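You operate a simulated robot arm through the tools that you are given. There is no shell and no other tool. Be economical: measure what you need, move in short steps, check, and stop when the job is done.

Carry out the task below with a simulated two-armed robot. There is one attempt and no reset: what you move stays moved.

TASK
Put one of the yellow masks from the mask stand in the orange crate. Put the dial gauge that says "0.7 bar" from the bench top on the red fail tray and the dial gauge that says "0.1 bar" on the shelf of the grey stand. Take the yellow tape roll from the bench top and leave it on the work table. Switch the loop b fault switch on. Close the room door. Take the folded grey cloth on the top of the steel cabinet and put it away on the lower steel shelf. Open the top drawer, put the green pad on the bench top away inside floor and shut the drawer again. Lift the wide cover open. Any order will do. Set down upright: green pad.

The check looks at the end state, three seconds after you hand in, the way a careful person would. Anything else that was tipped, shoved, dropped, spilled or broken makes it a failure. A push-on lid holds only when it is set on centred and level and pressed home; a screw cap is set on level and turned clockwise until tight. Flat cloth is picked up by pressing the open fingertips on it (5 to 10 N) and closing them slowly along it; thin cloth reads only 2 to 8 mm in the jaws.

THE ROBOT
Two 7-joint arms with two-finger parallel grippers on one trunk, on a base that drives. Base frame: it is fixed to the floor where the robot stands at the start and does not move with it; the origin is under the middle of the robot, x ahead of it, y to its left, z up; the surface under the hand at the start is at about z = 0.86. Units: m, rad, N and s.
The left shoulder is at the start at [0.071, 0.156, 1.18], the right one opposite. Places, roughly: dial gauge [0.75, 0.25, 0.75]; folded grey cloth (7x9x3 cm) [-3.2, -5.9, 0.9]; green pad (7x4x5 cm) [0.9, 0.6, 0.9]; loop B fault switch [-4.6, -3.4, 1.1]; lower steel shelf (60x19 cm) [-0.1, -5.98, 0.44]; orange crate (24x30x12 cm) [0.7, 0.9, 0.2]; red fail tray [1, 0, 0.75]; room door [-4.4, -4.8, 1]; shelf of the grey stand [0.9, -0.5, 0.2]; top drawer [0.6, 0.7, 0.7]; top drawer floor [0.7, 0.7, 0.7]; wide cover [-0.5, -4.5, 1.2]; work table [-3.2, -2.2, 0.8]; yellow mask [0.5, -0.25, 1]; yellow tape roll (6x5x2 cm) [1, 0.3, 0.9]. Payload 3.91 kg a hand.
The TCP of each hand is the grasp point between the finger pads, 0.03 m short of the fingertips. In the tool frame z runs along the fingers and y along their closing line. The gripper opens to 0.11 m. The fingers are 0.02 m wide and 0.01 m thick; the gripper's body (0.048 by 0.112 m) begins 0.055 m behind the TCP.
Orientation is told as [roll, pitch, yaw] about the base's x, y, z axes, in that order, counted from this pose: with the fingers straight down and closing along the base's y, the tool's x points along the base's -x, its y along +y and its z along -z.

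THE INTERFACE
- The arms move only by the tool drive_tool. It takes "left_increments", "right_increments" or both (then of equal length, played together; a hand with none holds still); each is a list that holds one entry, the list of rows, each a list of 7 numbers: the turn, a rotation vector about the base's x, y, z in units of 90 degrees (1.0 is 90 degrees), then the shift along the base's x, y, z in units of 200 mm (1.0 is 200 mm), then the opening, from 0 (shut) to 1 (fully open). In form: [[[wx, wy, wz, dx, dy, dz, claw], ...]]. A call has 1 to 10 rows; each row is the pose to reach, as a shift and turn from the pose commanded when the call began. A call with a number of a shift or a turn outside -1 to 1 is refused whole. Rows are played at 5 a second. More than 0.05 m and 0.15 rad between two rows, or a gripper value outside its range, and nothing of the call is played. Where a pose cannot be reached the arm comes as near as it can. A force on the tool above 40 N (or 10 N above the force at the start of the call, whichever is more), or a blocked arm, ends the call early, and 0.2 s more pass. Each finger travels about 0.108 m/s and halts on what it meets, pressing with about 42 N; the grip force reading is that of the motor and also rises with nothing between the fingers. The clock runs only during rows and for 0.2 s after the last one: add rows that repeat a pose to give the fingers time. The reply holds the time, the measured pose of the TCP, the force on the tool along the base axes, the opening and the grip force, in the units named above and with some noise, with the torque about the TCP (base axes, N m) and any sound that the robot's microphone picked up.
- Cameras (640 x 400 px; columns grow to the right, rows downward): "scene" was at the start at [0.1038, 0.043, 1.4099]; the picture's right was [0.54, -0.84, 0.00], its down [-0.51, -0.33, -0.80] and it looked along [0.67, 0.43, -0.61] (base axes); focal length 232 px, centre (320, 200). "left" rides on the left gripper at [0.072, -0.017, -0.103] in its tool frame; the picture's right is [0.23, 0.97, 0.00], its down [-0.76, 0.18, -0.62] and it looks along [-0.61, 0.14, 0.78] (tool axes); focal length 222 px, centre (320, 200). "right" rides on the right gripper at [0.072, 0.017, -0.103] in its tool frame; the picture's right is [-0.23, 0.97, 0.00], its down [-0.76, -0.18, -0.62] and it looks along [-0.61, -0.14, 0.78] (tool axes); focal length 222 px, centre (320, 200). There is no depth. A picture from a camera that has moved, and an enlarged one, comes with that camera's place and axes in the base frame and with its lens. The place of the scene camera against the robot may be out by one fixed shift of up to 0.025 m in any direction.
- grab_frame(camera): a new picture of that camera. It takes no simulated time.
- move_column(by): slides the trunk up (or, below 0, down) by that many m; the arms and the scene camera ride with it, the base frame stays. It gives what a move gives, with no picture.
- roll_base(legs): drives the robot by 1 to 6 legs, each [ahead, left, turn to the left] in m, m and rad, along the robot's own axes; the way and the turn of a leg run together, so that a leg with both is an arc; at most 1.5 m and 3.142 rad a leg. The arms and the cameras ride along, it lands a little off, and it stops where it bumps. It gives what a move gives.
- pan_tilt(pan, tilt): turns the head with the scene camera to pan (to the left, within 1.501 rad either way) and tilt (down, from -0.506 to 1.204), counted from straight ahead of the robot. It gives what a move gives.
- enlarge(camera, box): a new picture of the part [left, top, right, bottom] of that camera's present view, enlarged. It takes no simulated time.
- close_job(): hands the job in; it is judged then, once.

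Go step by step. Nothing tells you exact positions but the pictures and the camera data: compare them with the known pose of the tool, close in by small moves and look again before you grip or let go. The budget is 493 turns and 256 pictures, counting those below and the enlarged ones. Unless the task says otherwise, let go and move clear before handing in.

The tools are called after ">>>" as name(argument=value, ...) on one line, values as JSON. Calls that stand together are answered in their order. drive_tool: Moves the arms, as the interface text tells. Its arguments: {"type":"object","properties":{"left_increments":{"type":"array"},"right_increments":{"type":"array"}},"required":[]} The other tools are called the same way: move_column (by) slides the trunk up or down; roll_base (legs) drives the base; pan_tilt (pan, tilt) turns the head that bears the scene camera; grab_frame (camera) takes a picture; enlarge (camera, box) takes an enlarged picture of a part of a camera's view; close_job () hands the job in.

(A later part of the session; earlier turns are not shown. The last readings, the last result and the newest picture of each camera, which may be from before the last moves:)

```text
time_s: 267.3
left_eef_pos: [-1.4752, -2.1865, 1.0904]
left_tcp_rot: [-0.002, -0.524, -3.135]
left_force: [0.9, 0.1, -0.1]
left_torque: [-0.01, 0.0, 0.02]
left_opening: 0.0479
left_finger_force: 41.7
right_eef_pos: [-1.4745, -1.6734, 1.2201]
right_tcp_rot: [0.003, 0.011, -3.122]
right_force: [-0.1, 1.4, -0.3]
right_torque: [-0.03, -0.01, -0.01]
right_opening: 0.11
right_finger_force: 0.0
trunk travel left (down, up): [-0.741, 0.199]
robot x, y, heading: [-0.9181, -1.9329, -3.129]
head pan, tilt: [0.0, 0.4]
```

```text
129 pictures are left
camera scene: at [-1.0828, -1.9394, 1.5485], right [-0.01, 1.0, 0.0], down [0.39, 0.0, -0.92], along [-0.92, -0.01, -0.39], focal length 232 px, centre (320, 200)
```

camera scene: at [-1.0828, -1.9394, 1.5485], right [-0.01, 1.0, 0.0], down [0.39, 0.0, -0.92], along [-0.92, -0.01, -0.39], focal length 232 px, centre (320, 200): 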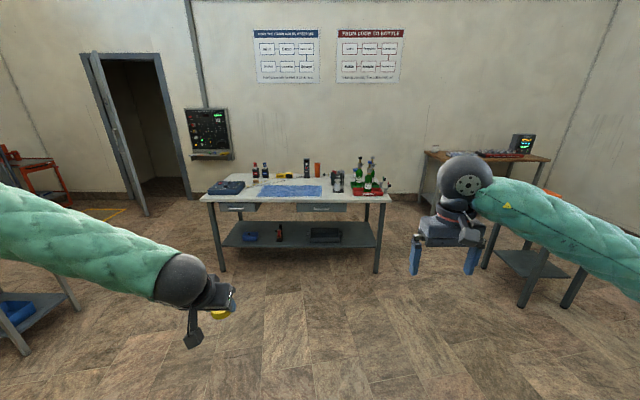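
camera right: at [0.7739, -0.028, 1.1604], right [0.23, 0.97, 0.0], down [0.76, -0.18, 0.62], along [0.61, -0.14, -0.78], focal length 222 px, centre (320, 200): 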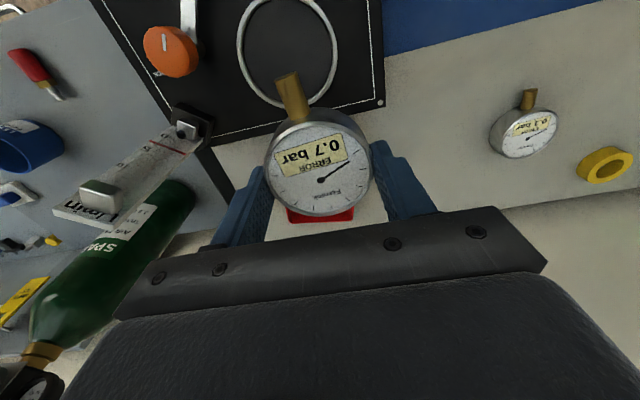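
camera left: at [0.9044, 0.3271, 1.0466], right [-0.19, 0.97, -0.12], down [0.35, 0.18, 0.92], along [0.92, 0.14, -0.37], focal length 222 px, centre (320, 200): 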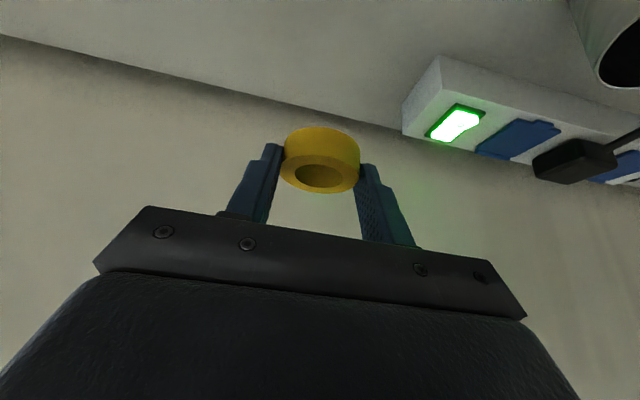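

>>> roll_base(legs=[[1.15, 0, 0]])

>>> pan_tilt(pan=0.1, tilt=0.65)

>>> grab_frame(camera="scene")

>>> grab_frame(camera="left")

```text
time_s: 273.2
left_eef_pos: [-2.6321, -2.2081, 1.0912]
left_tcp_rot: [-0.004, -0.522, -3.125]
left_force: [-0.5, -0.3, -0.8]
left_torque: [-0.03, -0.02, 0.01]
left_opening: 0.048
left_finger_force: 42.2
right_eef_pos: [-2.636, -1.6952, 1.2204]
right_tcp_rot: [0.001, 0.013, -3.117]
right_force: [-0.6, -0.9, -0.1]
right_torque: [0.03, -0.03, -0.01]
right_opening: 0.1101
right_finger_force: 0.1
trunk travel left (down, up): [-0.741, 0.199]
robot x, y, heading: [-2.0782, -1.9553, -3.122]
head pan, tilt: [0.0, 0.4]
```

```text
time_s: 273.9
left_eef_pos: [-2.6326, -2.2076, 1.0907]
left_tcp_rot: [-0.003, -0.523, -3.126]
left_force: [-1.1, -0.5, -0.8]
left_torque: [0.04, 0.0, 0.01]
left_opening: 0.0482
left_finger_force: 42.3
right_eef_pos: [-2.6359, -1.6947, 1.2205]
right_tcp_rot: [0.002, 0.012, -3.116]
right_force: [0.5, 0.3, -0.1]
right_torque: [0.0, -0.02, 0.0]
right_opening: 0.1099
right_finger_force: 0.1
trunk travel left (down, up): [-0.741, 0.199]
robot x, y, heading: [-2.0775, -1.9513, -3.121]
head pan, tilt: [0.099, 0.649]
```

```text
128 pictures are left
camera scene: at [-2.2349, -1.9675, 1.526], right [-0.12, 0.99, 0.0], down [0.6, 0.07, -0.8], along [-0.79, -0.09, -0.6], focal length 232 px, centre (320, 200)
```

scene: 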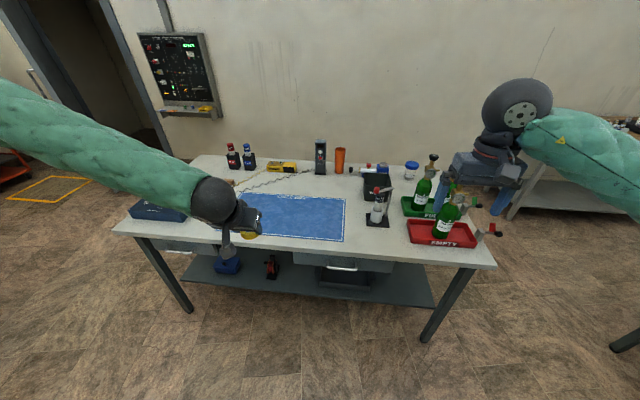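

```text
127 pictures are left
camera left: at [-2.5178, -2.1896, 1.1447], right [0.21, -0.97, -0.12], down [-0.34, -0.18, 0.92], along [-0.91, -0.15, -0.37], focal length 222 px, centre (320, 200)
```

left: 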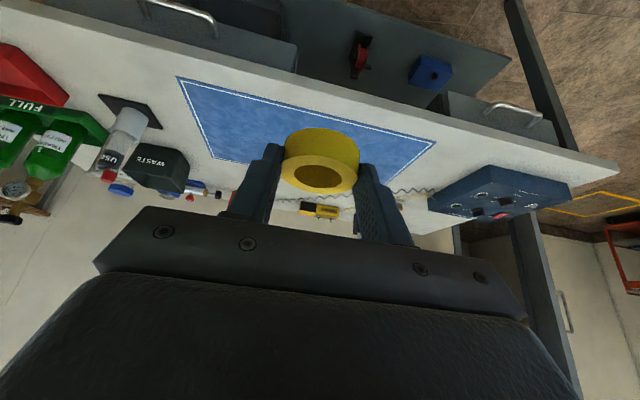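

I'll leave the tape on bare table near the front between the blue mat and the black tile (about [−2.88, −1.905]). Shift the base right a little first.

>>> roll_base(legs=[[0, -0.28, 0]])

>>> drive_tool(left_increments=[[[0, 0, 0, -0.2, 0, -0.1, 0.35], [0, 0, 0, -0.4, 0, -0.2, 0.35], [0, 0, 0, -0.6, 0, -0.3, 0.35], [0, 0, 0, -0.8, 0, -0.4, 0.35], [0, 0, 0, -1, 0, -0.5, 0.35], [0, 0, 0, -1, 0, -0.6, 0.35], [0, 0, 0, -1, 0, -0.6, 0.35]]])

>>> grab_frame(camera="left")

>>> grab_frame(camera="scene")

```text
time_s: 275.9
left_eef_pos: [-2.6375, -1.9294, 1.0899]
left_tcp_rot: [-0.003, -0.523, -3.125]
left_force: [0.2, -0.4, -0.6]
left_torque: [0.0, -0.03, 0.0]
left_opening: 0.0483
left_finger_force: 42.2
right_eef_pos: [-2.6434, -1.4151, 1.2205]
right_tcp_rot: [0.001, 0.012, -3.115]
right_force: [0.3, 0.3, 0.5]
right_torque: [0.0, -0.01, 0.0]
right_opening: 0.1102
right_finger_force: 0.2
trunk travel left (down, up): [-0.741, 0.199]
robot x, y, heading: [-2.0852, -1.673, -3.122]
head pan, tilt: [0.099, 0.649]
```

```text
time_s: 277.5
left_eef_pos: [-2.8384, -1.9292, 0.9708]
left_tcp_rot: [-0.004, -0.524, -3.125]
left_force: [0.3, -0.1, 0.2]
left_torque: [0.01, -0.05, -0.01]
left_opening: 0.0482
left_finger_force: 42.0
right_eef_pos: [-2.6427, -1.4148, 1.2214]
right_tcp_rot: [0.001, 0.014, -3.117]
right_force: [-0.5, -0.2, 0.2]
right_torque: [0.01, -0.01, 0.01]
right_opening: 0.1099
right_finger_force: 0.1
trunk travel left (down, up): [-0.741, 0.199]
robot x, y, heading: [-2.082, -1.6711, -3.122]
head pan, tilt: [0.099, 0.649]
```

```text
126 pictures are left
camera left: at [-2.7231, -1.9098, 1.0245], right [0.21, -0.97, -0.12], down [-0.34, -0.18, 0.92], along [-0.91, -0.15, -0.37], focal length 222 px, centre (320, 200)
```

left: 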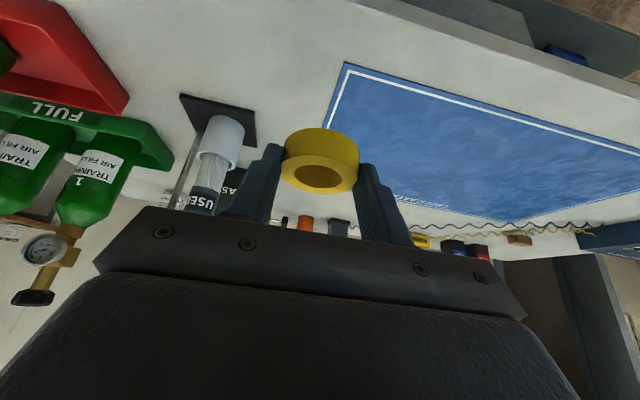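

```text
125 pictures are left
camera scene: at [-2.2403, -1.6869, 1.526], right [-0.12, 0.99, 0.0], down [0.6, 0.07, -0.8], along [-0.79, -0.09, -0.6], focal length 232 px, centre (320, 200)
```

scene: 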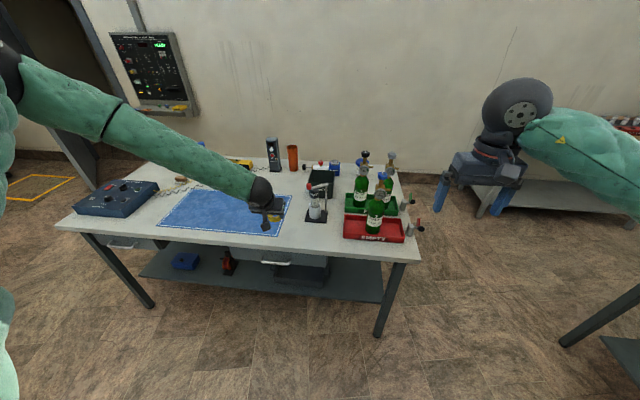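

There's free table at [−2.90, −1.87]. Move over and lower.

>>> drive_tool(left_increments=[[[0, 0, 0, -0.12, 0.15, 0, 0.35], [0, 0, 0, -0.24, 0.3, -0.1, 0.35], [0, 0, 0, -0.24, 0.3, -0.25, 0.35], [0, 0, 0, -0.24, 0.3, -0.4, 0.35], [0, 0, 0, -0.24, 0.3, -0.55, 0.35], [0, 0, 0, -0.24, 0.3, -0.55, 0.35]]])

>>> grab_frame(camera="left")

```text
time_s: 278.9
left_eef_pos: [-2.8546, -1.9148, 0.9204]
left_tcp_rot: [-0.004, -0.521, -3.125]
left_force: [0.4, 0.4, -0.1]
left_torque: [0.0, -0.01, 0.01]
left_opening: 0.0481
left_finger_force: 41.8
left hand out of reach, approached as far as the arm can: row 2, 3, 4, 5, 6
right_eef_pos: [-2.6419, -1.4153, 1.2203]
right_tcp_rot: [0.001, 0.013, -3.116]
right_force: [0.6, -0.3, 0.0]
right_torque: [-0.02, 0.01, -0.01]
right_opening: 0.1101
right_finger_force: 0.2
trunk travel left (down, up): [-0.741, 0.199]
robot x, y, heading: [-2.0799, -1.6718, -3.126]
head pan, tilt: [0.099, 0.649]
```

```text
124 pictures are left
camera left: at [-2.7403, -1.8967, 0.9744], right [0.21, -0.97, -0.12], down [-0.34, -0.19, 0.92], along [-0.91, -0.15, -0.37], focal length 222 px, centre (320, 200)
```

left: 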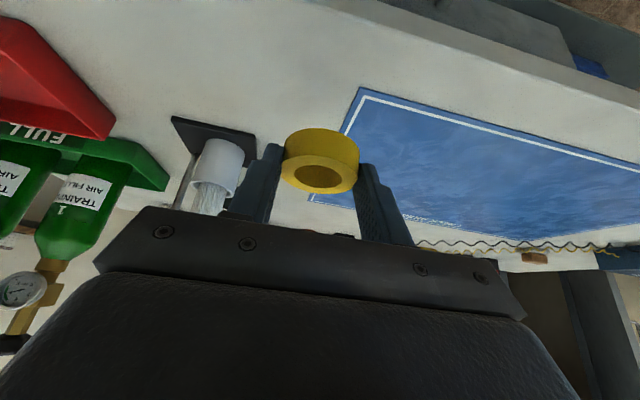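

>>> move_column(by=-0.05)

>>> drive_tool(left_increments=[[[0, 0, 0, -0.05, 0.1, 0.0, 0.35], [0, 0, 0, -0.1, 0.2, 0.0, 0.35], [0, 0, 0, -0.1, 0.2, 0.0, 0.35]]])

```text
time_s: 279.8
left_eef_pos: [-2.8558, -1.9156, 0.8716]
left_tcp_rot: [-0.002, -0.523, -3.126]
left_force: [0.5, -0.2, 0.0]
left_torque: [0.0, 0.0, 0.01]
left_opening: 0.0482
left_finger_force: 42.1
right_eef_pos: [-2.6417, -1.4156, 1.1711]
right_tcp_rot: [0.003, 0.012, -3.115]
right_force: [0.4, 0.3, 0.7]
right_torque: [0.01, -0.01, 0.03]
right_opening: 0.1099
right_finger_force: 0.1
trunk travel left (down, up): [-0.691, 0.249]
robot x, y, heading: [-2.086, -1.673, -3.126]
head pan, tilt: [0.099, 0.649]
```

```text
time_s: 280.6
left_eef_pos: [-2.8638, -1.895, 0.892]
left_tcp_rot: [-0.004, -0.523, -3.126]
left_force: [-0.7, -0.3, 0.1]
left_torque: [-0.01, -0.03, 0.0]
left_opening: 0.048
left_finger_force: 41.9
left hand out of reach, approached as far as the arm can: row 1, 2, 3
right_eef_pos: [-2.6427, -1.4164, 1.171]
right_tcp_rot: [0.001, 0.013, -3.116]
right_force: [-0.4, -1.3, -0.7]
right_torque: [0.02, -0.01, -0.02]
right_opening: 0.11
right_finger_force: 0.1
trunk travel left (down, up): [-0.691, 0.249]
robot x, y, heading: [-2.0852, -1.672, -3.121]
head pan, tilt: [0.099, 0.649]
```

>>> move_column(by=-0.05)

>>> grab_frame(camera="left")

```text
time_s: 281.5
left_eef_pos: [-2.8636, -1.895, 0.8417]
left_tcp_rot: [-0.004, -0.527, -3.127]
left_force: [-0.4, -0.3, 0.1]
left_torque: [0.01, 0.01, -0.02]
left_opening: 0.0479
left_finger_force: 42.4
right_eef_pos: [-2.6415, -1.4156, 1.1224]
right_tcp_rot: [0.004, 0.012, -3.116]
right_force: [0.3, -0.3, -0.5]
right_torque: [0.01, 0.01, 0.0]
right_opening: 0.1101
right_finger_force: 0.1
trunk travel left (down, up): [-0.641, 0.299]
robot x, y, heading: [-2.0814, -1.6727, -3.123]
head pan, tilt: [0.099, 0.649]
```

```text
123 pictures are left
camera left: at [-2.7487, -1.8761, 0.8966], right [0.21, -0.97, -0.12], down [-0.34, -0.19, 0.92], along [-0.91, -0.15, -0.37], focal length 222 px, centre (320, 200)
```

left: 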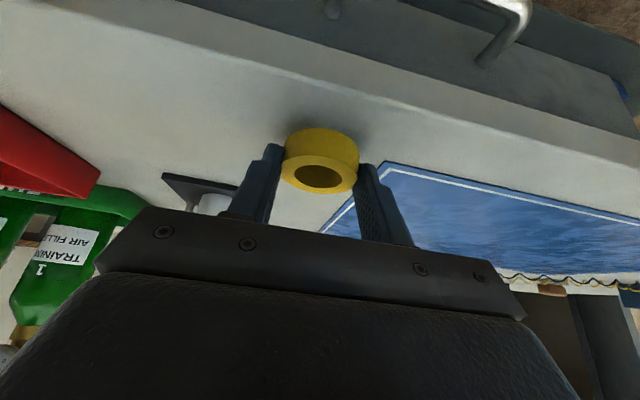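

>>> move_column(by=-0.008)

```text
time_s: 282.1
left_eef_pos: [-2.8646, -1.8942, 0.8343]
left_tcp_rot: [-0.003, -0.524, -3.125]
left_force: [-1.1, 0.8, -1.0]
left_torque: [0.01, 0.0, 0.02]
left_opening: 0.0481
left_finger_force: 42.3
right_eef_pos: [-2.642, -1.4159, 1.1131]
right_tcp_rot: [0.002, 0.012, -3.117]
right_force: [-0.8, 0.4, 0.2]
right_torque: [0.0, 0.02, 0.0]
right_opening: 0.1099
right_finger_force: 0.1
trunk travel left (down, up): [-0.633, 0.307]
robot x, y, heading: [-2.0807, -1.6703, -3.126]
head pan, tilt: [0.099, 0.649]
```

>>> move_column(by=-0.006)

>>> grab_frame(camera="left")

```text
time_s: 282.7
left_eef_pos: [-2.8643, -1.8952, 0.8326]
left_tcp_rot: [-0.005, -0.532, -3.126]
left_force: [-3.7, -4.7, 32.2]
left_torque: [-0.05, 0.51, 0.08]
left_opening: 0.0483
left_finger_force: 42.1
right_eef_pos: [-2.6416, -1.4155, 1.1088]
right_tcp_rot: [0.001, 0.012, -3.115]
right_force: [0.5, -0.2, 0.6]
right_torque: [-0.02, 0.01, -0.02]
right_opening: 0.11
right_finger_force: 0.1
trunk travel left (down, up): [-0.627, 0.313]
robot x, y, heading: [-2.0824, -1.6699, -3.118]
head pan, tilt: [0.099, 0.649]
```

```text
122 pictures are left
camera left: at [-2.7486, -1.8758, 0.8859], right [0.21, -0.97, -0.12], down [-0.34, -0.19, 0.92], along [-0.92, -0.15, -0.37], focal length 222 px, centre (320, 200)
```

left: 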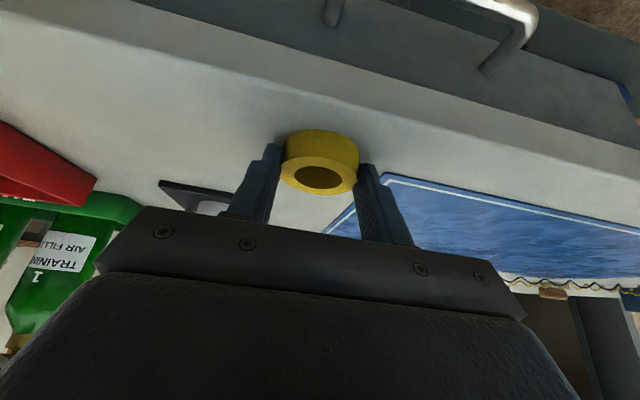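

Touching down. Relieve, release, and retreat along the finger axis.

>>> move_column(by=0.003)

>>> drive_tool(left_increments=[[[0, 0, 0, 0, 0, 0, 0.5], [0, 0, 0, 0, 0, 0, 0.62], [0, 0, 0, 0.03, 0, 0.06, 0.62], [0, 0, 0, 0.1, 0, 0.2, 0.62], [0, 0, 0, 0.2, 0, 0.4, 0.62], [0, 0, 0, 0.3, 0, 0.6, 0.62], [0, 0, 0, 0.45, 0, 0.75, 0.62]]])

>>> grab_frame(camera="left")

```text
time_s: 283.2
left_eef_pos: [-2.8624, -1.8944, 0.8326]
left_tcp_rot: [-0.003, -0.525, -3.126]
left_force: [-7.7, -2.0, 22.4]
left_torque: [0.0, 0.7, 0.06]
left_opening: 0.0481
left_finger_force: 41.8
right_eef_pos: [-2.6418, -1.4141, 1.1109]
right_tcp_rot: [0.003, 0.011, -3.117]
right_force: [0.9, -0.2, 0.0]
right_torque: [-0.02, -0.02, 0.0]
right_opening: 0.1101
right_finger_force: 0.1
trunk travel left (down, up): [-0.63, 0.31]
robot x, y, heading: [-2.0833, -1.6701, -3.127]
head pan, tilt: [0.099, 0.649]
```

```text
time_s: 284.8
left_eef_pos: [-2.7719, -1.8944, 0.983]
left_tcp_rot: [-0.004, -0.525, -3.127]
left_force: [-0.1, -0.2, 0.7]
left_torque: [-0.03, 0.01, -0.04]
left_opening: 0.0683
left_finger_force: 0.2
right_eef_pos: [-2.6409, -1.4151, 1.1114]
right_tcp_rot: [0.002, 0.01, -3.117]
right_force: [0.3, 0.5, -0.1]
right_torque: [0.04, 0.04, 0.03]
right_opening: 0.1099
right_finger_force: 0.0
trunk travel left (down, up): [-0.63, 0.31]
robot x, y, heading: [-2.0869, -1.6742, -3.122]
head pan, tilt: [0.099, 0.649]
```

```text
121 pictures are left
camera left: at [-2.657, -1.8755, 1.0371], right [0.21, -0.97, -0.12], down [-0.34, -0.19, 0.92], along [-0.92, -0.15, -0.37], focal length 222 px, centre (320, 200)
```

left: 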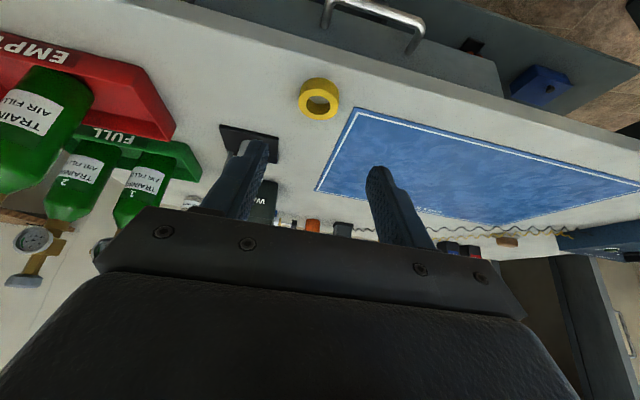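

The tape lies on the work table. Next is the loop B fault switch on the wall near the door. I'll back off, move left around the table, and look.

>>> roll_base(legs=[[-0.25, 0, 0], [0, 1.5, 0]])

>>> pan_tilt(pan=0.0, tilt=0.25)

>>> grab_frame(camera="scene")

```text
time_s: 293.6
left_eef_pos: [-2.507, -3.37, 0.9822]
left_tcp_rot: [-0.001, -0.524, -3.136]
left_force: [0.1, 0.2, 0.0]
left_torque: [0.02, 0.01, 0.0]
left_opening: 0.0682
left_finger_force: 0.0
right_eef_pos: [-2.3698, -2.8941, 1.1096]
right_tcp_rot: [0.0, 0.012, -3.129]
right_force: [0.0, 0.5, 0.3]
right_torque: [-0.01, 0.02, 0.0]
right_opening: 0.1098
right_finger_force: 0.0
trunk travel left (down, up): [-0.63, 0.31]
robot x, y, heading: [-1.815, -3.1565, -3.132]
head pan, tilt: [0.099, 0.649]
```

```text
time_s: 294.4
left_eef_pos: [-2.506, -3.3708, 0.9812]
left_tcp_rot: [-0.004, -0.524, -3.135]
left_force: [-0.5, -0.6, 0.1]
left_torque: [0.0, -0.01, -0.02]
left_opening: 0.0681
left_finger_force: 0.1
right_eef_pos: [-2.3701, -2.8934, 1.1094]
right_tcp_rot: [0.002, 0.014, -3.128]
right_force: [0.5, 0.4, -0.1]
right_torque: [0.0, 0.04, -0.01]
right_opening: 0.11
right_finger_force: 0.1
trunk travel left (down, up): [-0.63, 0.31]
robot x, y, heading: [-1.816, -3.1523, -3.129]
head pan, tilt: [0.0, 0.25]
```

```text
120 pictures are left
camera scene: at [-1.9782, -3.1614, 1.4514], right [-0.01, 1.0, 0.0], down [0.25, 0.0, -0.97], along [-0.97, -0.01, -0.25], focal length 232 px, centre (320, 200)
```

scene: 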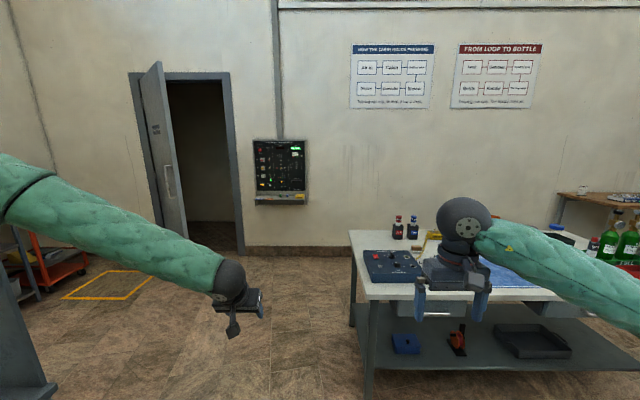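

>>> roll_base(legs=[[0, 0.5, 0], [1.4, 0, 0]])

>>> grab_frame(camera="scene")

>>> enlarge(camera="scene", box=[220, 100, 380, 220])

```text
time_s: 297.3
left_eef_pos: [-2.486, -3.8215, 0.9911]
left_tcp_rot: [0.0, -0.528, 3.094]
left_force: [0.1, 0.6, 0.7]
left_torque: [0.01, 0.02, -0.02]
left_opening: 0.0682
left_finger_force: 0.1
right_eef_pos: [-2.3537, -3.362, 1.1133]
right_tcp_rot: [0.004, 0.006, 3.142]
right_force: [0.5, 0.0, 0.3]
right_torque: [-0.02, 0.02, -0.03]
right_opening: 0.11
right_finger_force: 0.1
trunk travel left (down, up): [-0.63, 0.31]
robot x, y, heading: [-1.8094, -3.6343, 3.133]
head pan, tilt: [0.0, 0.25]
stopped in leg 1: the robot was blocked; the commanded pose is now the measured one
```

```text
119 pictures are left
camera scene: at [-1.9636, -3.6348, 1.453], right [0.01, 1.0, 0.0], down [0.24, 0.0, -0.97], along [-0.97, 0.01, -0.24], focal length 232 px, centre (320, 200)
```

scene: 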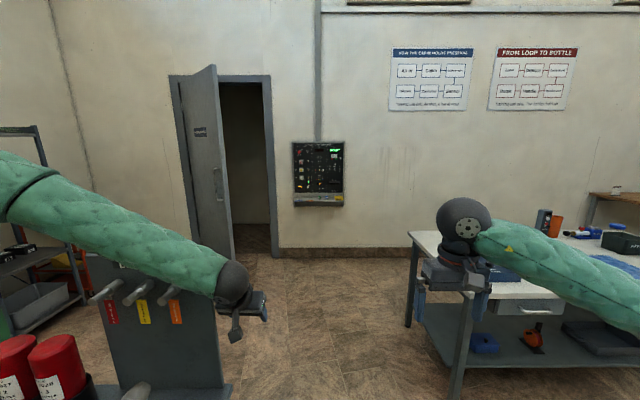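

```text
3.33 times, centred on (300, 160) of scene
camera zoom: at [-1.9636, -3.6348, 1.453], right [0.01, 1.0, 0.0], down [0.24, 0.0, -0.97], along [-0.97, 0.01, -0.24], focal length 772 px, centre (387, 333)
```

zoom: 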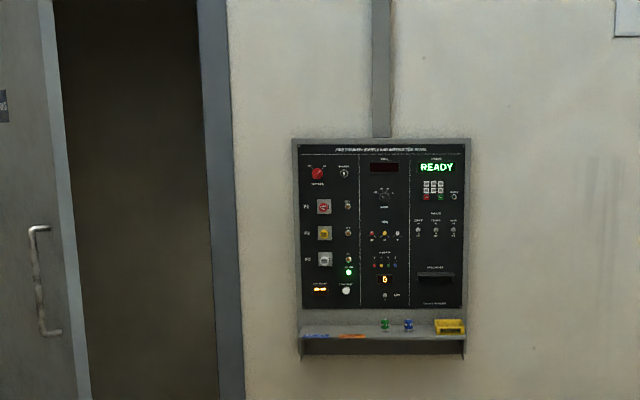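

The left arm bumped a stand (extinguisher/valve cart) on my left. I'll move away to the right and check it.

>>> roll_base(legs=[[0, -0.15, 0]])

>>> pan_tilt(pan=0.9, tilt=0.6)

>>> grab_frame(camera="scene")

```text
time_s: 298.6
left_eef_pos: [-2.4946, -3.6775, 0.9828]
left_tcp_rot: [-0.005, -0.518, 3.102]
left_force: [0.3, -0.5, 0.1]
left_torque: [0.01, 0.0, 0.02]
left_opening: 0.0679
left_finger_force: 0.1
right_eef_pos: [-2.3616, -3.2138, 1.1095]
right_tcp_rot: [0.002, 0.011, 3.138]
right_force: [0.1, -0.5, -0.5]
right_torque: [0.01, -0.03, 0.02]
right_opening: 0.11
right_finger_force: 0.1
trunk travel left (down, up): [-0.63, 0.31]
robot x, y, heading: [-1.8052, -3.4834, 3.133]
head pan, tilt: [0.0, 0.25]
```

```text
time_s: 299.8
left_eef_pos: [-2.4944, -3.6773, 0.9815]
left_tcp_rot: [-0.004, -0.519, 3.1]
left_force: [0.2, -0.1, 0.2]
left_torque: [0.0, 0.05, 0.04]
left_opening: 0.0683
left_finger_force: 0.1
right_eef_pos: [-2.36, -3.2145, 1.1094]
right_tcp_rot: [0.002, 0.013, 3.14]
right_force: [0.2, 0.7, 0.3]
right_torque: [0.0, -0.01, 0.0]
right_opening: 0.1102
right_finger_force: 0.0
trunk travel left (down, up): [-0.63, 0.31]
robot x, y, heading: [-1.8102, -3.483, 3.135]
head pan, tilt: [0.901, 0.6]
```

```text
117 pictures are left
camera scene: at [-1.935, -3.5584, 1.4193], right [-0.78, 0.63, 0.0], down [0.35, 0.44, -0.83], along [-0.52, -0.64, -0.56], focal length 232 px, centre (320, 200)
```

scene: 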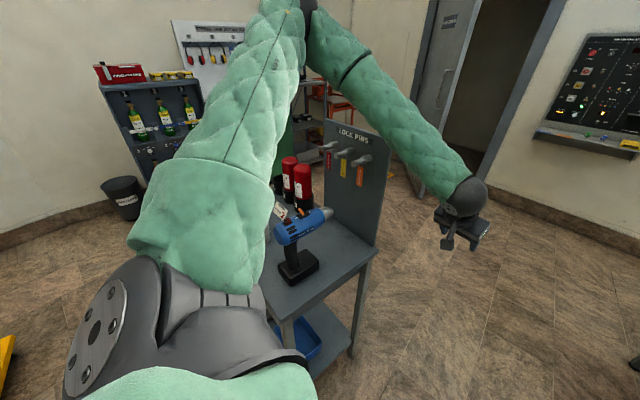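

The stand and its items look undisturbed. I'll pass it with more clearance, then approach the panel.

>>> roll_base(legs=[[0, -0.13, 0], [1.2, 0, 0.0]])

>>> pan_tilt(pan=0.2, tilt=0.3)

>>> grab_frame(camera="scene")

```text
time_s: 306.8
left_eef_pos: [-3.7018, -3.5421, 0.9816]
left_tcp_rot: [-0.004, -0.518, 3.1]
left_force: [0.1, -0.1, -0.3]
left_torque: [-0.02, -0.01, 0.01]
left_opening: 0.0681
left_finger_force: 0.1
right_eef_pos: [-3.568, -3.0783, 1.1086]
right_tcp_rot: [0.002, 0.011, 3.139]
right_force: [0.6, -0.6, 0.2]
right_torque: [0.01, -0.01, -0.01]
right_opening: 0.11
right_finger_force: 0.1
trunk travel left (down, up): [-0.63, 0.31]
robot x, y, heading: [-3.0144, -3.3491, 3.132]
head pan, tilt: [0.901, 0.6]
```

```text
time_s: 307.9
left_eef_pos: [-3.7004, -3.5416, 0.9817]
left_tcp_rot: [-0.004, -0.518, 3.102]
left_force: [0.4, 0.9, -0.4]
left_torque: [-0.03, 0.0, -0.03]
left_opening: 0.0681
left_finger_force: 0.0
right_eef_pos: [-3.5676, -3.0793, 1.1099]
right_tcp_rot: [0.002, 0.013, 3.138]
right_force: [-0.4, -0.6, -0.2]
right_torque: [-0.01, -0.02, -0.03]
right_opening: 0.1099
right_finger_force: 0.1
trunk travel left (down, up): [-0.63, 0.31]
robot x, y, heading: [-3.0149, -3.3455, 3.14]
head pan, tilt: [0.201, 0.3]
```

```text
116 pictures are left
camera scene: at [-3.1785, -3.3712, 1.4467], right [-0.19, 0.98, 0.0], down [0.29, 0.06, -0.95], along [-0.94, -0.18, -0.3], focal length 232 px, centre (320, 200)
```

scene: 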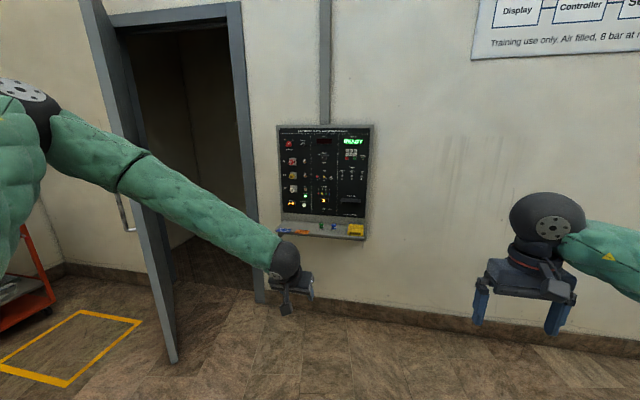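

>>> enlarge(camera="scene", box=[265, 115, 385, 245])

```text
3.08 times, centred on (325, 180) of scene
camera zoom: at [-3.1785, -3.3712, 1.4467], right [-0.19, 0.98, 0.0], down [0.29, 0.06, -0.95], along [-0.94, -0.18, -0.3], focal length 713 px, centre (305, 262)
```

zoom: 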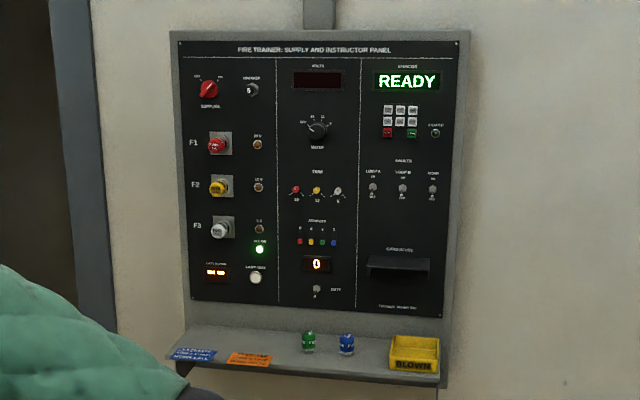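

The FAULTS section has three toggles; the middle one should be LOOP B. I'll come closer using the right hand, pitched forward with closed fingers, and read the labels.

>>> roll_base(legs=[[0.5, 0, 0], [0, 0.25, 0]])

>>> drive_tool(right_increments=[[[0, 0.09, 0, 0, 0, 0, 0.5], [0, 0.18, 0, 0, 0, 0, 0], [0, 0.27, 0, 0, 0, 0, 0], [0, 0.36, 0, 0, 0, 0, 0], [0, 0.45, 0, 0, 0, 0, 0], [0, 0.54, 0, 0, 0, 0, 0], [0, 0.63, 0, 0, 0, 0, 0], [0, 0.72, 0, 0, 0, 0, 0], [0, 0.8, 0, 0, 0, 0, 0], [0, 0.87, 0, 0, 0, 0, 0]]])

>>> pan_tilt(pan=-0.1, tilt=0.3)

>>> grab_frame(camera="scene")

>>> grab_frame(camera="right")

```text
time_s: 312.2
left_eef_pos: [-4.1995, -3.7889, 0.9815]
left_tcp_rot: [-0.005, -0.517, 3.1]
left_force: [0.2, -0.1, 0.5]
left_torque: [0.02, 0.0, -0.02]
left_opening: 0.0684
left_finger_force: 0.0
right_eef_pos: [-4.0645, -3.3262, 1.1099]
right_tcp_rot: [0.002, 0.012, 3.139]
right_force: [0.8, 0.3, 0.1]
right_torque: [0.01, 0.0, 0.03]
right_opening: 0.11
right_finger_force: 0.1
trunk travel left (down, up): [-0.63, 0.31]
robot x, y, heading: [-3.5137, -3.5976, 3.134]
head pan, tilt: [0.201, 0.3]
```

```text
time_s: 314.6
left_eef_pos: [-4.1996, -3.7857, 0.9826]
left_tcp_rot: [-0.003, -0.521, 3.099]
left_force: [1.2, -0.5, 0.2]
left_torque: [0.02, 0.0, 0.01]
left_opening: 0.0682
left_finger_force: 0.0
right_eef_pos: [-4.1568, -3.2823, 1.1592]
right_tcp_rot: [0.066, -1.405, 3.102]
right_force: [0.1, 0.6, 0.7]
right_torque: [0.04, 0.02, 0.01]
right_opening: 0.0
right_finger_force: 38.2
right hand out of reach, approached as far as the arm can: row 5, 6, 7, 8, 9, 10
trunk travel left (down, up): [-0.63, 0.31]
robot x, y, heading: [-3.5137, -3.5959, 3.126]
head pan, tilt: [0.201, 0.3]
stopped in row 10 (right hand): the arm was blocked; the commanded pose is now the measured one
```

```text
time_s: 315.4
left_eef_pos: [-4.1995, -3.7877, 0.982]
left_tcp_rot: [-0.004, -0.519, 3.101]
left_force: [-0.3, 0.8, -0.4]
left_torque: [-0.02, 0.0, 0.0]
left_opening: 0.0683
left_finger_force: 0.0
right_eef_pos: [-4.1588, -3.2845, 1.1582]
right_tcp_rot: [0.06, -1.401, 3.107]
right_force: [-0.3, 0.1, -0.3]
right_torque: [-0.01, 0.01, 0.0]
right_opening: 0.0001
right_finger_force: 37.7
trunk travel left (down, up): [-0.63, 0.31]
robot x, y, heading: [-3.5144, -3.5957, 3.131]
head pan, tilt: [-0.099, 0.3]
```

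```text
114 pictures are left
camera scene: at [-3.6775, -3.5903, 1.4467], right [0.11, 0.99, 0.0], down [0.29, -0.03, -0.96], along [-0.95, 0.1, -0.3], focal length 232 px, centre (320, 200)
```

scene: 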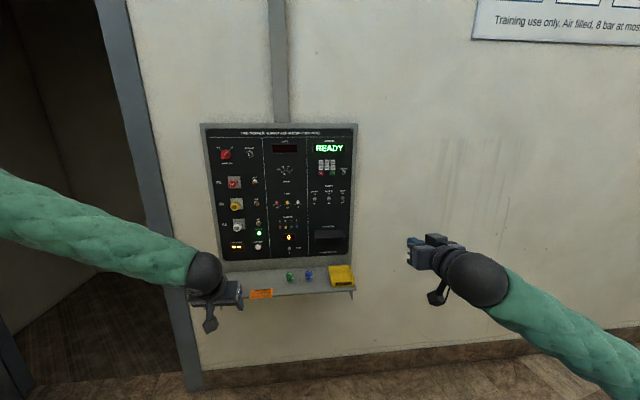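

```text
113 pictures are left
camera right: at [-4.0442, -3.2984, 1.1059], right [-0.01, -0.97, 0.23], down [0.48, 0.2, 0.85], along [-0.88, 0.12, 0.46], focal length 222 px, centre (320, 200)
```

right: 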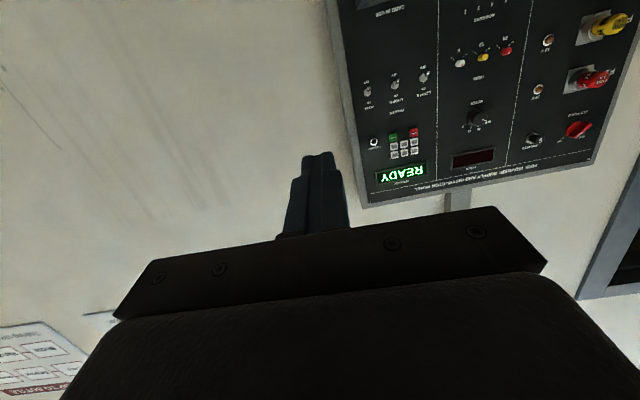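

>>> enlarge(camera="scene", box=[300, 170, 360, 210])

>>> enlarge(camera="right", box=[350, 50, 450, 120])

```text
10.00 times, centred on (330, 190) of scene
camera zoom: at [-3.6775, -3.5903, 1.4467], right [0.11, 0.99, 0.0], down [0.29, -0.03, -0.96], along [-0.95, 0.1, -0.3], focal length 2317 px, centre (220, 300)
```

zoom: 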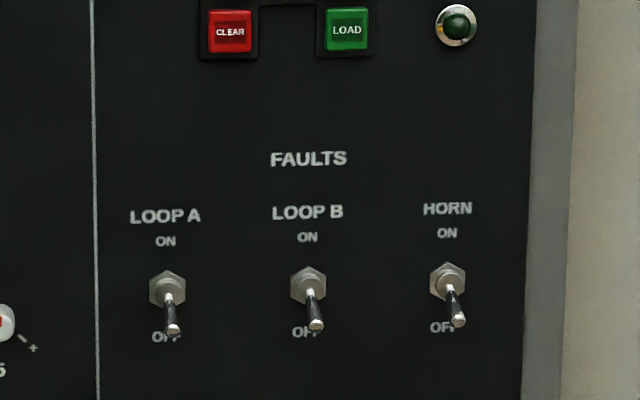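

```text
5.71 times, centred on (400, 85) of right
camera zoom: at [-4.0442, -3.2984, 1.1059], right [-0.01, -0.97, 0.23], down [0.48, 0.2, 0.85], along [-0.88, 0.12, 0.46], focal length 1269 px, centre (-137, 857)
```

zoom: 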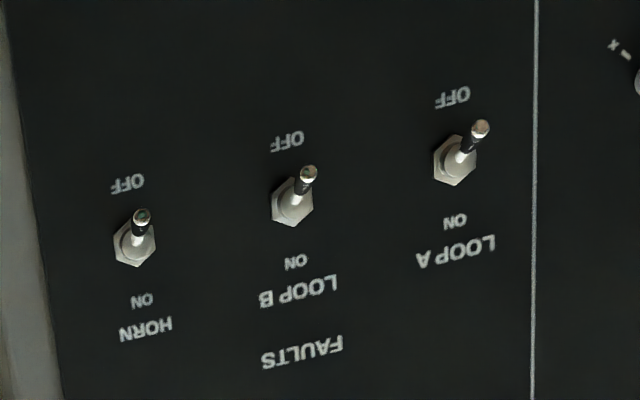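

Loop B is the middle toggle, lever down (OFF); its tip is at [−4.587, −3.454, 1.146]. I'll retract the left hand, move the base 0.2 m closer and bring the right fingertips beneath the lever.

>>> drive_tool(left_increments=[[[0, 0, 0, 0.2, 0, 0.1, 0.6], [0, 0, 0, 0.4, 0, 0.2, 0.6], [0, 0, 0, 0.6, 0, 0.3, 0.6], [0, 0, 0, 0.7, 0, 0.4, 0.6]]])

>>> roll_base(legs=[[0.2, 0, 0]])

>>> drive_tool(right_increments=[[[0, 0, 0, 0, -0.2, -0.05, 0], [0, 0, 0, 0, -0.4, -0.1, 0], [0, 0, 0, 0, -0.6, -0.15, 0], [0, 0, 0, 0, -0.8, -0.2, 0], [0, 0, 0, 0, -0.8, -0.2, 0]]])

>>> grab_frame(camera="right")

```text
time_s: 316.4
left_eef_pos: [-4.0699, -3.7855, 1.0647]
left_tcp_rot: [-0.003, -0.517, 3.099]
left_force: [0.1, -0.1, -0.3]
left_torque: [-0.04, -0.01, 0.02]
left_opening: 0.0657
left_finger_force: 0.0
left hand out of reach, approached as far as the arm can: row 4
right_eef_pos: [-4.1585, -3.2833, 1.1586]
right_tcp_rot: [0.063, -1.402, 3.105]
right_force: [-0.8, 0.4, -0.3]
right_torque: [-0.02, -0.01, 0.0]
right_opening: 0.0002
right_finger_force: 38.3
trunk travel left (down, up): [-0.63, 0.31]
robot x, y, heading: [-3.5172, -3.5988, 3.132]
head pan, tilt: [-0.099, 0.3]
```

```text
time_s: 318.0
left_eef_pos: [-4.2736, -3.7834, 1.063]
left_tcp_rot: [-0.003, -0.515, 3.099]
left_force: [0.4, -0.6, -0.5]
left_torque: [-0.03, 0.0, 0.01]
left_opening: 0.066
left_finger_force: 0.1
right_eef_pos: [-4.3608, -3.2829, 1.1577]
right_tcp_rot: [0.059, -1.401, 3.11]
right_force: [-0.9, 0.2, -0.2]
right_torque: [0.01, 0.0, -0.01]
right_opening: 0.0
right_finger_force: 38.0
trunk travel left (down, up): [-0.63, 0.31]
robot x, y, heading: [-3.7144, -3.5949, 3.132]
head pan, tilt: [-0.099, 0.3]
```

```text
time_s: 319.2
left_eef_pos: [-4.2719, -3.7825, 1.0636]
left_tcp_rot: [-0.002, -0.519, 3.098]
left_force: [0.4, 0.1, -0.3]
left_torque: [-0.07, 0.02, 0.03]
left_opening: 0.066
left_finger_force: 0.0
right_eef_pos: [-4.3648, -3.4056, 1.1804]
right_tcp_rot: [0.272, -1.332, 2.926]
right_force: [1.2, -0.5, 4.5]
right_torque: [0.03, -0.32, -0.04]
right_opening: 0.0
right_finger_force: 37.8
right hand out of reach, approached as far as the arm can: row 1, 2, 3, 4, 5
trunk travel left (down, up): [-0.63, 0.31]
robot x, y, heading: [-3.7167, -3.5925, 3.131]
head pan, tilt: [-0.099, 0.3]
```

```text
110 pictures are left
camera right: at [-4.247, -3.4201, 1.1357], right [0.0, -0.96, 0.28], down [0.42, 0.26, 0.87], along [-0.91, 0.12, 0.4], focal length 222 px, centre (320, 200)
```

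right: 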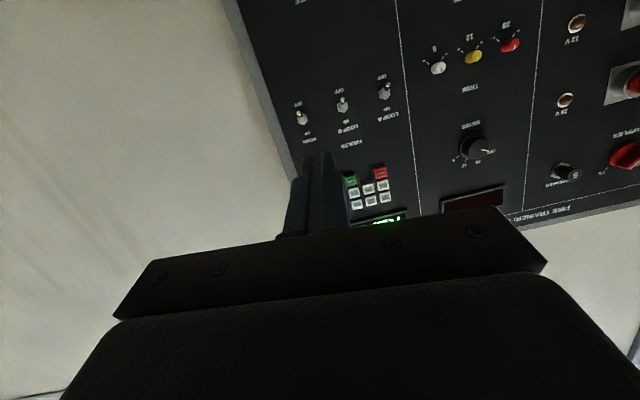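

Arm too folded; back the base 0.2 m and extend instead.

>>> roll_base(legs=[[-0.22, 0, 0]])

>>> drive_tool(right_increments=[[[0, 0, 0, -0.2, 0, 0, 0], [0, 0, 0, -0.4, 0, 0, 0], [0, 0, 0, -0.6, 0, 0, 0], [0, 0, 0, -0.8, 0, 0, 0], [0, 0, 0, -1, 0, 0, 0], [0, 0, 0, -1, 0, 0, 0]]])

>>> grab_frame(camera="right")

```text
time_s: 320.9
left_eef_pos: [-4.0542, -3.7853, 1.0633]
left_tcp_rot: [-0.005, -0.518, 3.099]
left_force: [0.4, 0.9, -0.6]
left_torque: [-0.02, -0.01, 0.01]
left_opening: 0.0659
left_finger_force: 0.0
right_eef_pos: [-4.1465, -3.4094, 1.2031]
right_tcp_rot: [0.307, -1.37, 2.895]
right_force: [0.2, -0.5, 0.0]
right_torque: [0.01, -0.01, -0.01]
right_opening: 0.0001
right_finger_force: 37.5
trunk travel left (down, up): [-0.63, 0.31]
robot x, y, heading: [-3.4979, -3.5977, 3.134]
head pan, tilt: [-0.099, 0.3]
```

```text
time_s: 322.3
left_eef_pos: [-4.053, -3.7857, 1.0647]
left_tcp_rot: [-0.002, -0.518, 3.101]
left_force: [0.3, 0.2, 0.1]
left_torque: [0.01, -0.04, 0.0]
left_opening: 0.0661
left_finger_force: 0.1
right_eef_pos: [-4.3465, -3.4086, 1.2034]
right_tcp_rot: [0.306, -1.371, 2.895]
right_force: [0.1, -0.1, 0.1]
right_torque: [0.02, 0.0, 0.03]
right_opening: 0.0
right_finger_force: 37.6
trunk travel left (down, up): [-0.63, 0.31]
robot x, y, heading: [-3.4972, -3.5972, 3.133]
head pan, tilt: [-0.099, 0.3]
```

```text
109 pictures are left
camera right: at [-4.2307, -3.4219, 1.1532], right [0.01, -0.96, 0.28], down [0.45, 0.25, 0.85], along [-0.89, 0.12, 0.44], focal length 222 px, centre (320, 200)
```

right: 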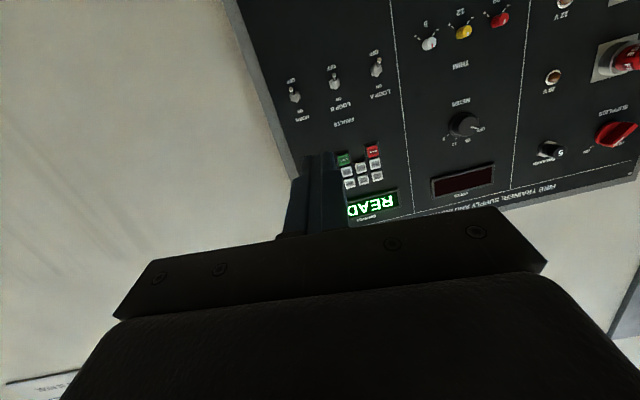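

Orientation is fine (fingers nearly along −x). I'll move below the lever height, then in.

>>> drive_tool(right_increments=[[[0, 0, 0, 0, -0.1, -0.2, 0], [0, 0, 0, 0, -0.217, -0.397, 0], [0, 0, 0, -0.2, -0.217, -0.397, 0], [0, 0, 0, -0.4, -0.217, -0.397, 0], [0, 0, 0, -0.6, -0.217, -0.397, 0], [0, 0, 0, -0.8, -0.217, -0.397, 0], [0, 0, 0, -0.92, -0.217, -0.397, 0], [0, 0, 0, -0.92, -0.217, -0.397, 0]]])

>>> grab_frame(camera="right")

>>> enlarge(camera="scene", box=[260, 150, 420, 250])

```text
time_s: 324.1
left_eef_pos: [-4.0521, -3.785, 1.0654]
left_tcp_rot: [-0.005, -0.519, 3.098]
left_force: [-0.3, 0.3, -0.3]
left_torque: [-0.03, -0.01, 0.04]
left_opening: 0.0663
left_finger_force: 0.1
right_eef_pos: [-4.4839, -3.4445, 1.1664]
right_tcp_rot: [0.309, -1.37, 2.893]
right_force: [0.8, 0.6, 1.0]
right_torque: [-0.02, -0.08, 0.0]
right_opening: 0.0001
right_finger_force: 37.8
right hand out of reach, approached as far as the arm can: row 1, 2, 3, 4, 5, 6, 7, 8
trunk travel left (down, up): [-0.63, 0.31]
robot x, y, heading: [-3.4965, -3.5949, 3.131]
head pan, tilt: [-0.099, 0.3]
```

```text
108 pictures are left
camera right: at [-4.3696, -3.4582, 1.1165], right [0.01, -0.96, 0.28], down [0.45, 0.25, 0.85], along [-0.89, 0.12, 0.44], focal length 222 px, centre (320, 200)
```

right: 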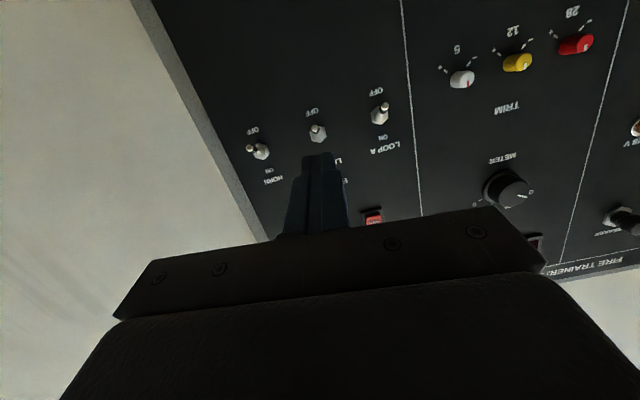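

```text
4.00 times, centred on (340, 200) of scene
camera zoom: at [-3.6561, -3.5894, 1.4475], right [0.11, 0.99, 0.0], down [0.29, -0.03, -0.96], along [-0.95, 0.1, -0.29], focal length 927 px, centre (240, 200)
```

zoom: 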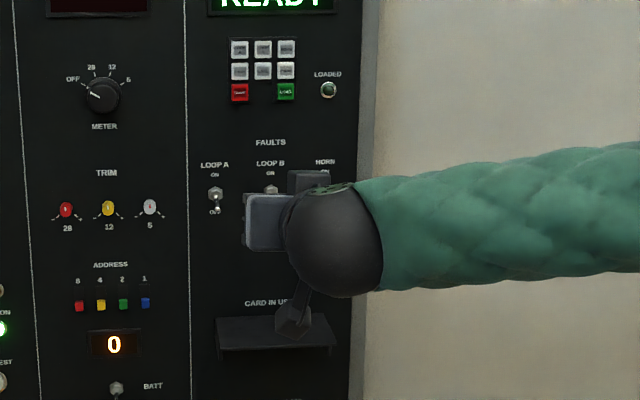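

>>> move_column(by=-0.1)

>>> drive_tool(right_increments=[[[0, 0, 0, 0, 0, 0, 0], [0, 0, 0, 0, 0, 0, 0]]])

```text
time_s: 325.4
left_eef_pos: [-4.0542, -3.7848, 0.9636]
left_tcp_rot: [-0.002, -0.519, 3.1]
left_force: [0.3, -0.4, 0.5]
left_torque: [0.0, -0.01, 0.01]
left_opening: 0.0657
left_finger_force: 0.0
right_eef_pos: [-4.49, -3.4465, 1.0632]
right_tcp_rot: [0.302, -1.367, 2.901]
right_force: [-0.6, -0.1, -0.3]
right_torque: [-0.01, -0.01, 0.01]
right_opening: 0.0
right_finger_force: 37.9
trunk travel left (down, up): [-0.53, 0.41]
robot x, y, heading: [-3.497, -3.5974, 3.131]
head pan, tilt: [-0.099, 0.3]
```

```text
time_s: 326.1
left_eef_pos: [-4.0552, -3.7864, 0.9628]
left_tcp_rot: [-0.005, -0.518, 3.1]
left_force: [0.7, 0.2, 0.1]
left_torque: [0.0, 0.0, -0.03]
left_opening: 0.066
left_finger_force: 0.2
right_eef_pos: [-4.4897, -3.4465, 1.0617]
right_tcp_rot: [0.3, -1.367, 2.902]
right_force: [-0.2, 0.5, 0.2]
right_torque: [-0.03, -0.01, 0.06]
right_opening: 0.0
right_finger_force: 37.6
trunk travel left (down, up): [-0.53, 0.41]
robot x, y, heading: [-3.4951, -3.6017, 3.135]
head pan, tilt: [-0.099, 0.3]
```

>>> drive_tool(right_increments=[[[0, 0, 0, 0, -0.028, 0.15, 0], [0, 0, 0, 0, -0.028, 0.29, 0], [0, 0, 0, -0.12, -0.028, 0.29, 0], [0, 0, 0, -0.22, -0.028, 0.29, 0], [0, 0, 0, -0.22, -0.028, 0.29, 0]]])

>>> grab_frame(camera="right")

```text
time_s: 327.2
left_eef_pos: [-4.0562, -3.7855, 0.9639]
left_tcp_rot: [-0.003, -0.518, 3.099]
left_force: [-0.4, -0.3, -0.2]
left_torque: [-0.03, 0.04, 0.0]
left_opening: 0.066
left_finger_force: 0.0
right_eef_pos: [-4.5334, -3.4511, 1.1204]
right_tcp_rot: [0.299, -1.368, 2.903]
right_force: [0.0, -1.0, -0.7]
right_torque: [0.0, 0.03, 0.01]
right_opening: 0.0002
right_finger_force: 38.0
trunk travel left (down, up): [-0.53, 0.41]
robot x, y, heading: [-3.5004, -3.5953, 3.133]
head pan, tilt: [-0.099, 0.3]
```

```text
106 pictures are left
camera right: at [-4.4173, -3.4655, 1.0704], right [0.01, -0.96, 0.28], down [0.45, 0.25, 0.86], along [-0.89, 0.12, 0.43], focal length 222 px, centre (320, 200)
```

right: 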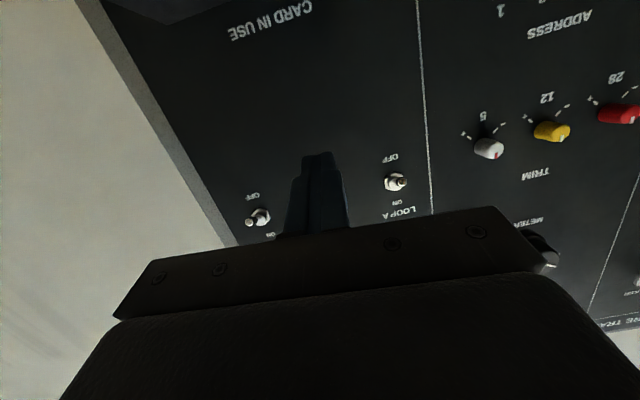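

The lever is right above the fingertips. Advance 3.5 cm, then lift.

>>> drive_tool(right_increments=[[[0, 0, 0, -0.09, 0, 0, 0], [0, 0, 0, -0.17, 0, 0, 0], [0, 0, 0, -0.17, 0, 0.06, 0], [0, 0, 0, -0.17, 0, 0.12, 0], [0, 0, 0, -0.17, 0, 0.18, 0], [0, 0, 0, -0.17, 0, 0.24, 0], [0, 0, 0, -0.17, 0, 0.26, 0], [0, 0, 0, -0.1, 0, 0.26, 0], [0, 0, 0, 0.1, 0, 0.26, 0]]])

>>> grab_frame(camera="right")

```text
time_s: 327.8
left_eef_pos: [-4.0543, -3.7853, 0.965]
left_tcp_rot: [-0.005, -0.517, 3.099]
left_force: [-0.2, -0.4, 0.2]
left_torque: [0.01, 0.0, -0.03]
left_opening: 0.0662
left_finger_force: 0.0
right_eef_pos: [-4.56, -3.452, 1.1206]
right_tcp_rot: [0.299, -1.366, 2.902]
right_force: [19.2, 6.7, 6.2]
right_torque: [0.01, 0.34, -0.41]
right_opening: 0.0003
right_finger_force: 37.4
trunk travel left (down, up): [-0.53, 0.41]
robot x, y, heading: [-3.4978, -3.5976, 3.133]
head pan, tilt: [-0.099, 0.3]
stopped in row 2 (right hand): the force on the tool passed its limit at 67 N (the readings are from after the stop); the commanded pose is now the measured one
```

```text
105 pictures are left
camera right: at [-4.4439, -3.4651, 1.0715], right [0.01, -0.96, 0.28], down [0.45, 0.25, 0.86], along [-0.89, 0.12, 0.43], focal length 222 px, centre (320, 200)
```

right: 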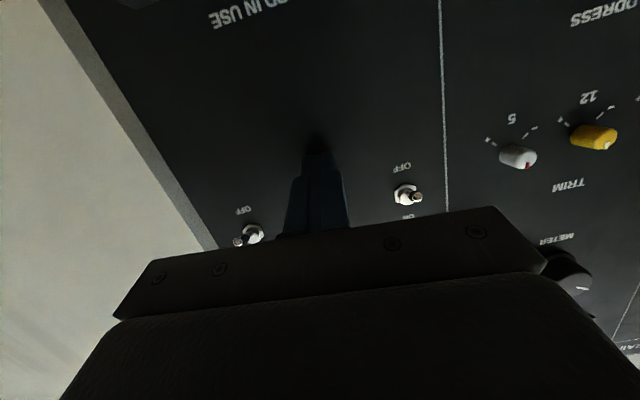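

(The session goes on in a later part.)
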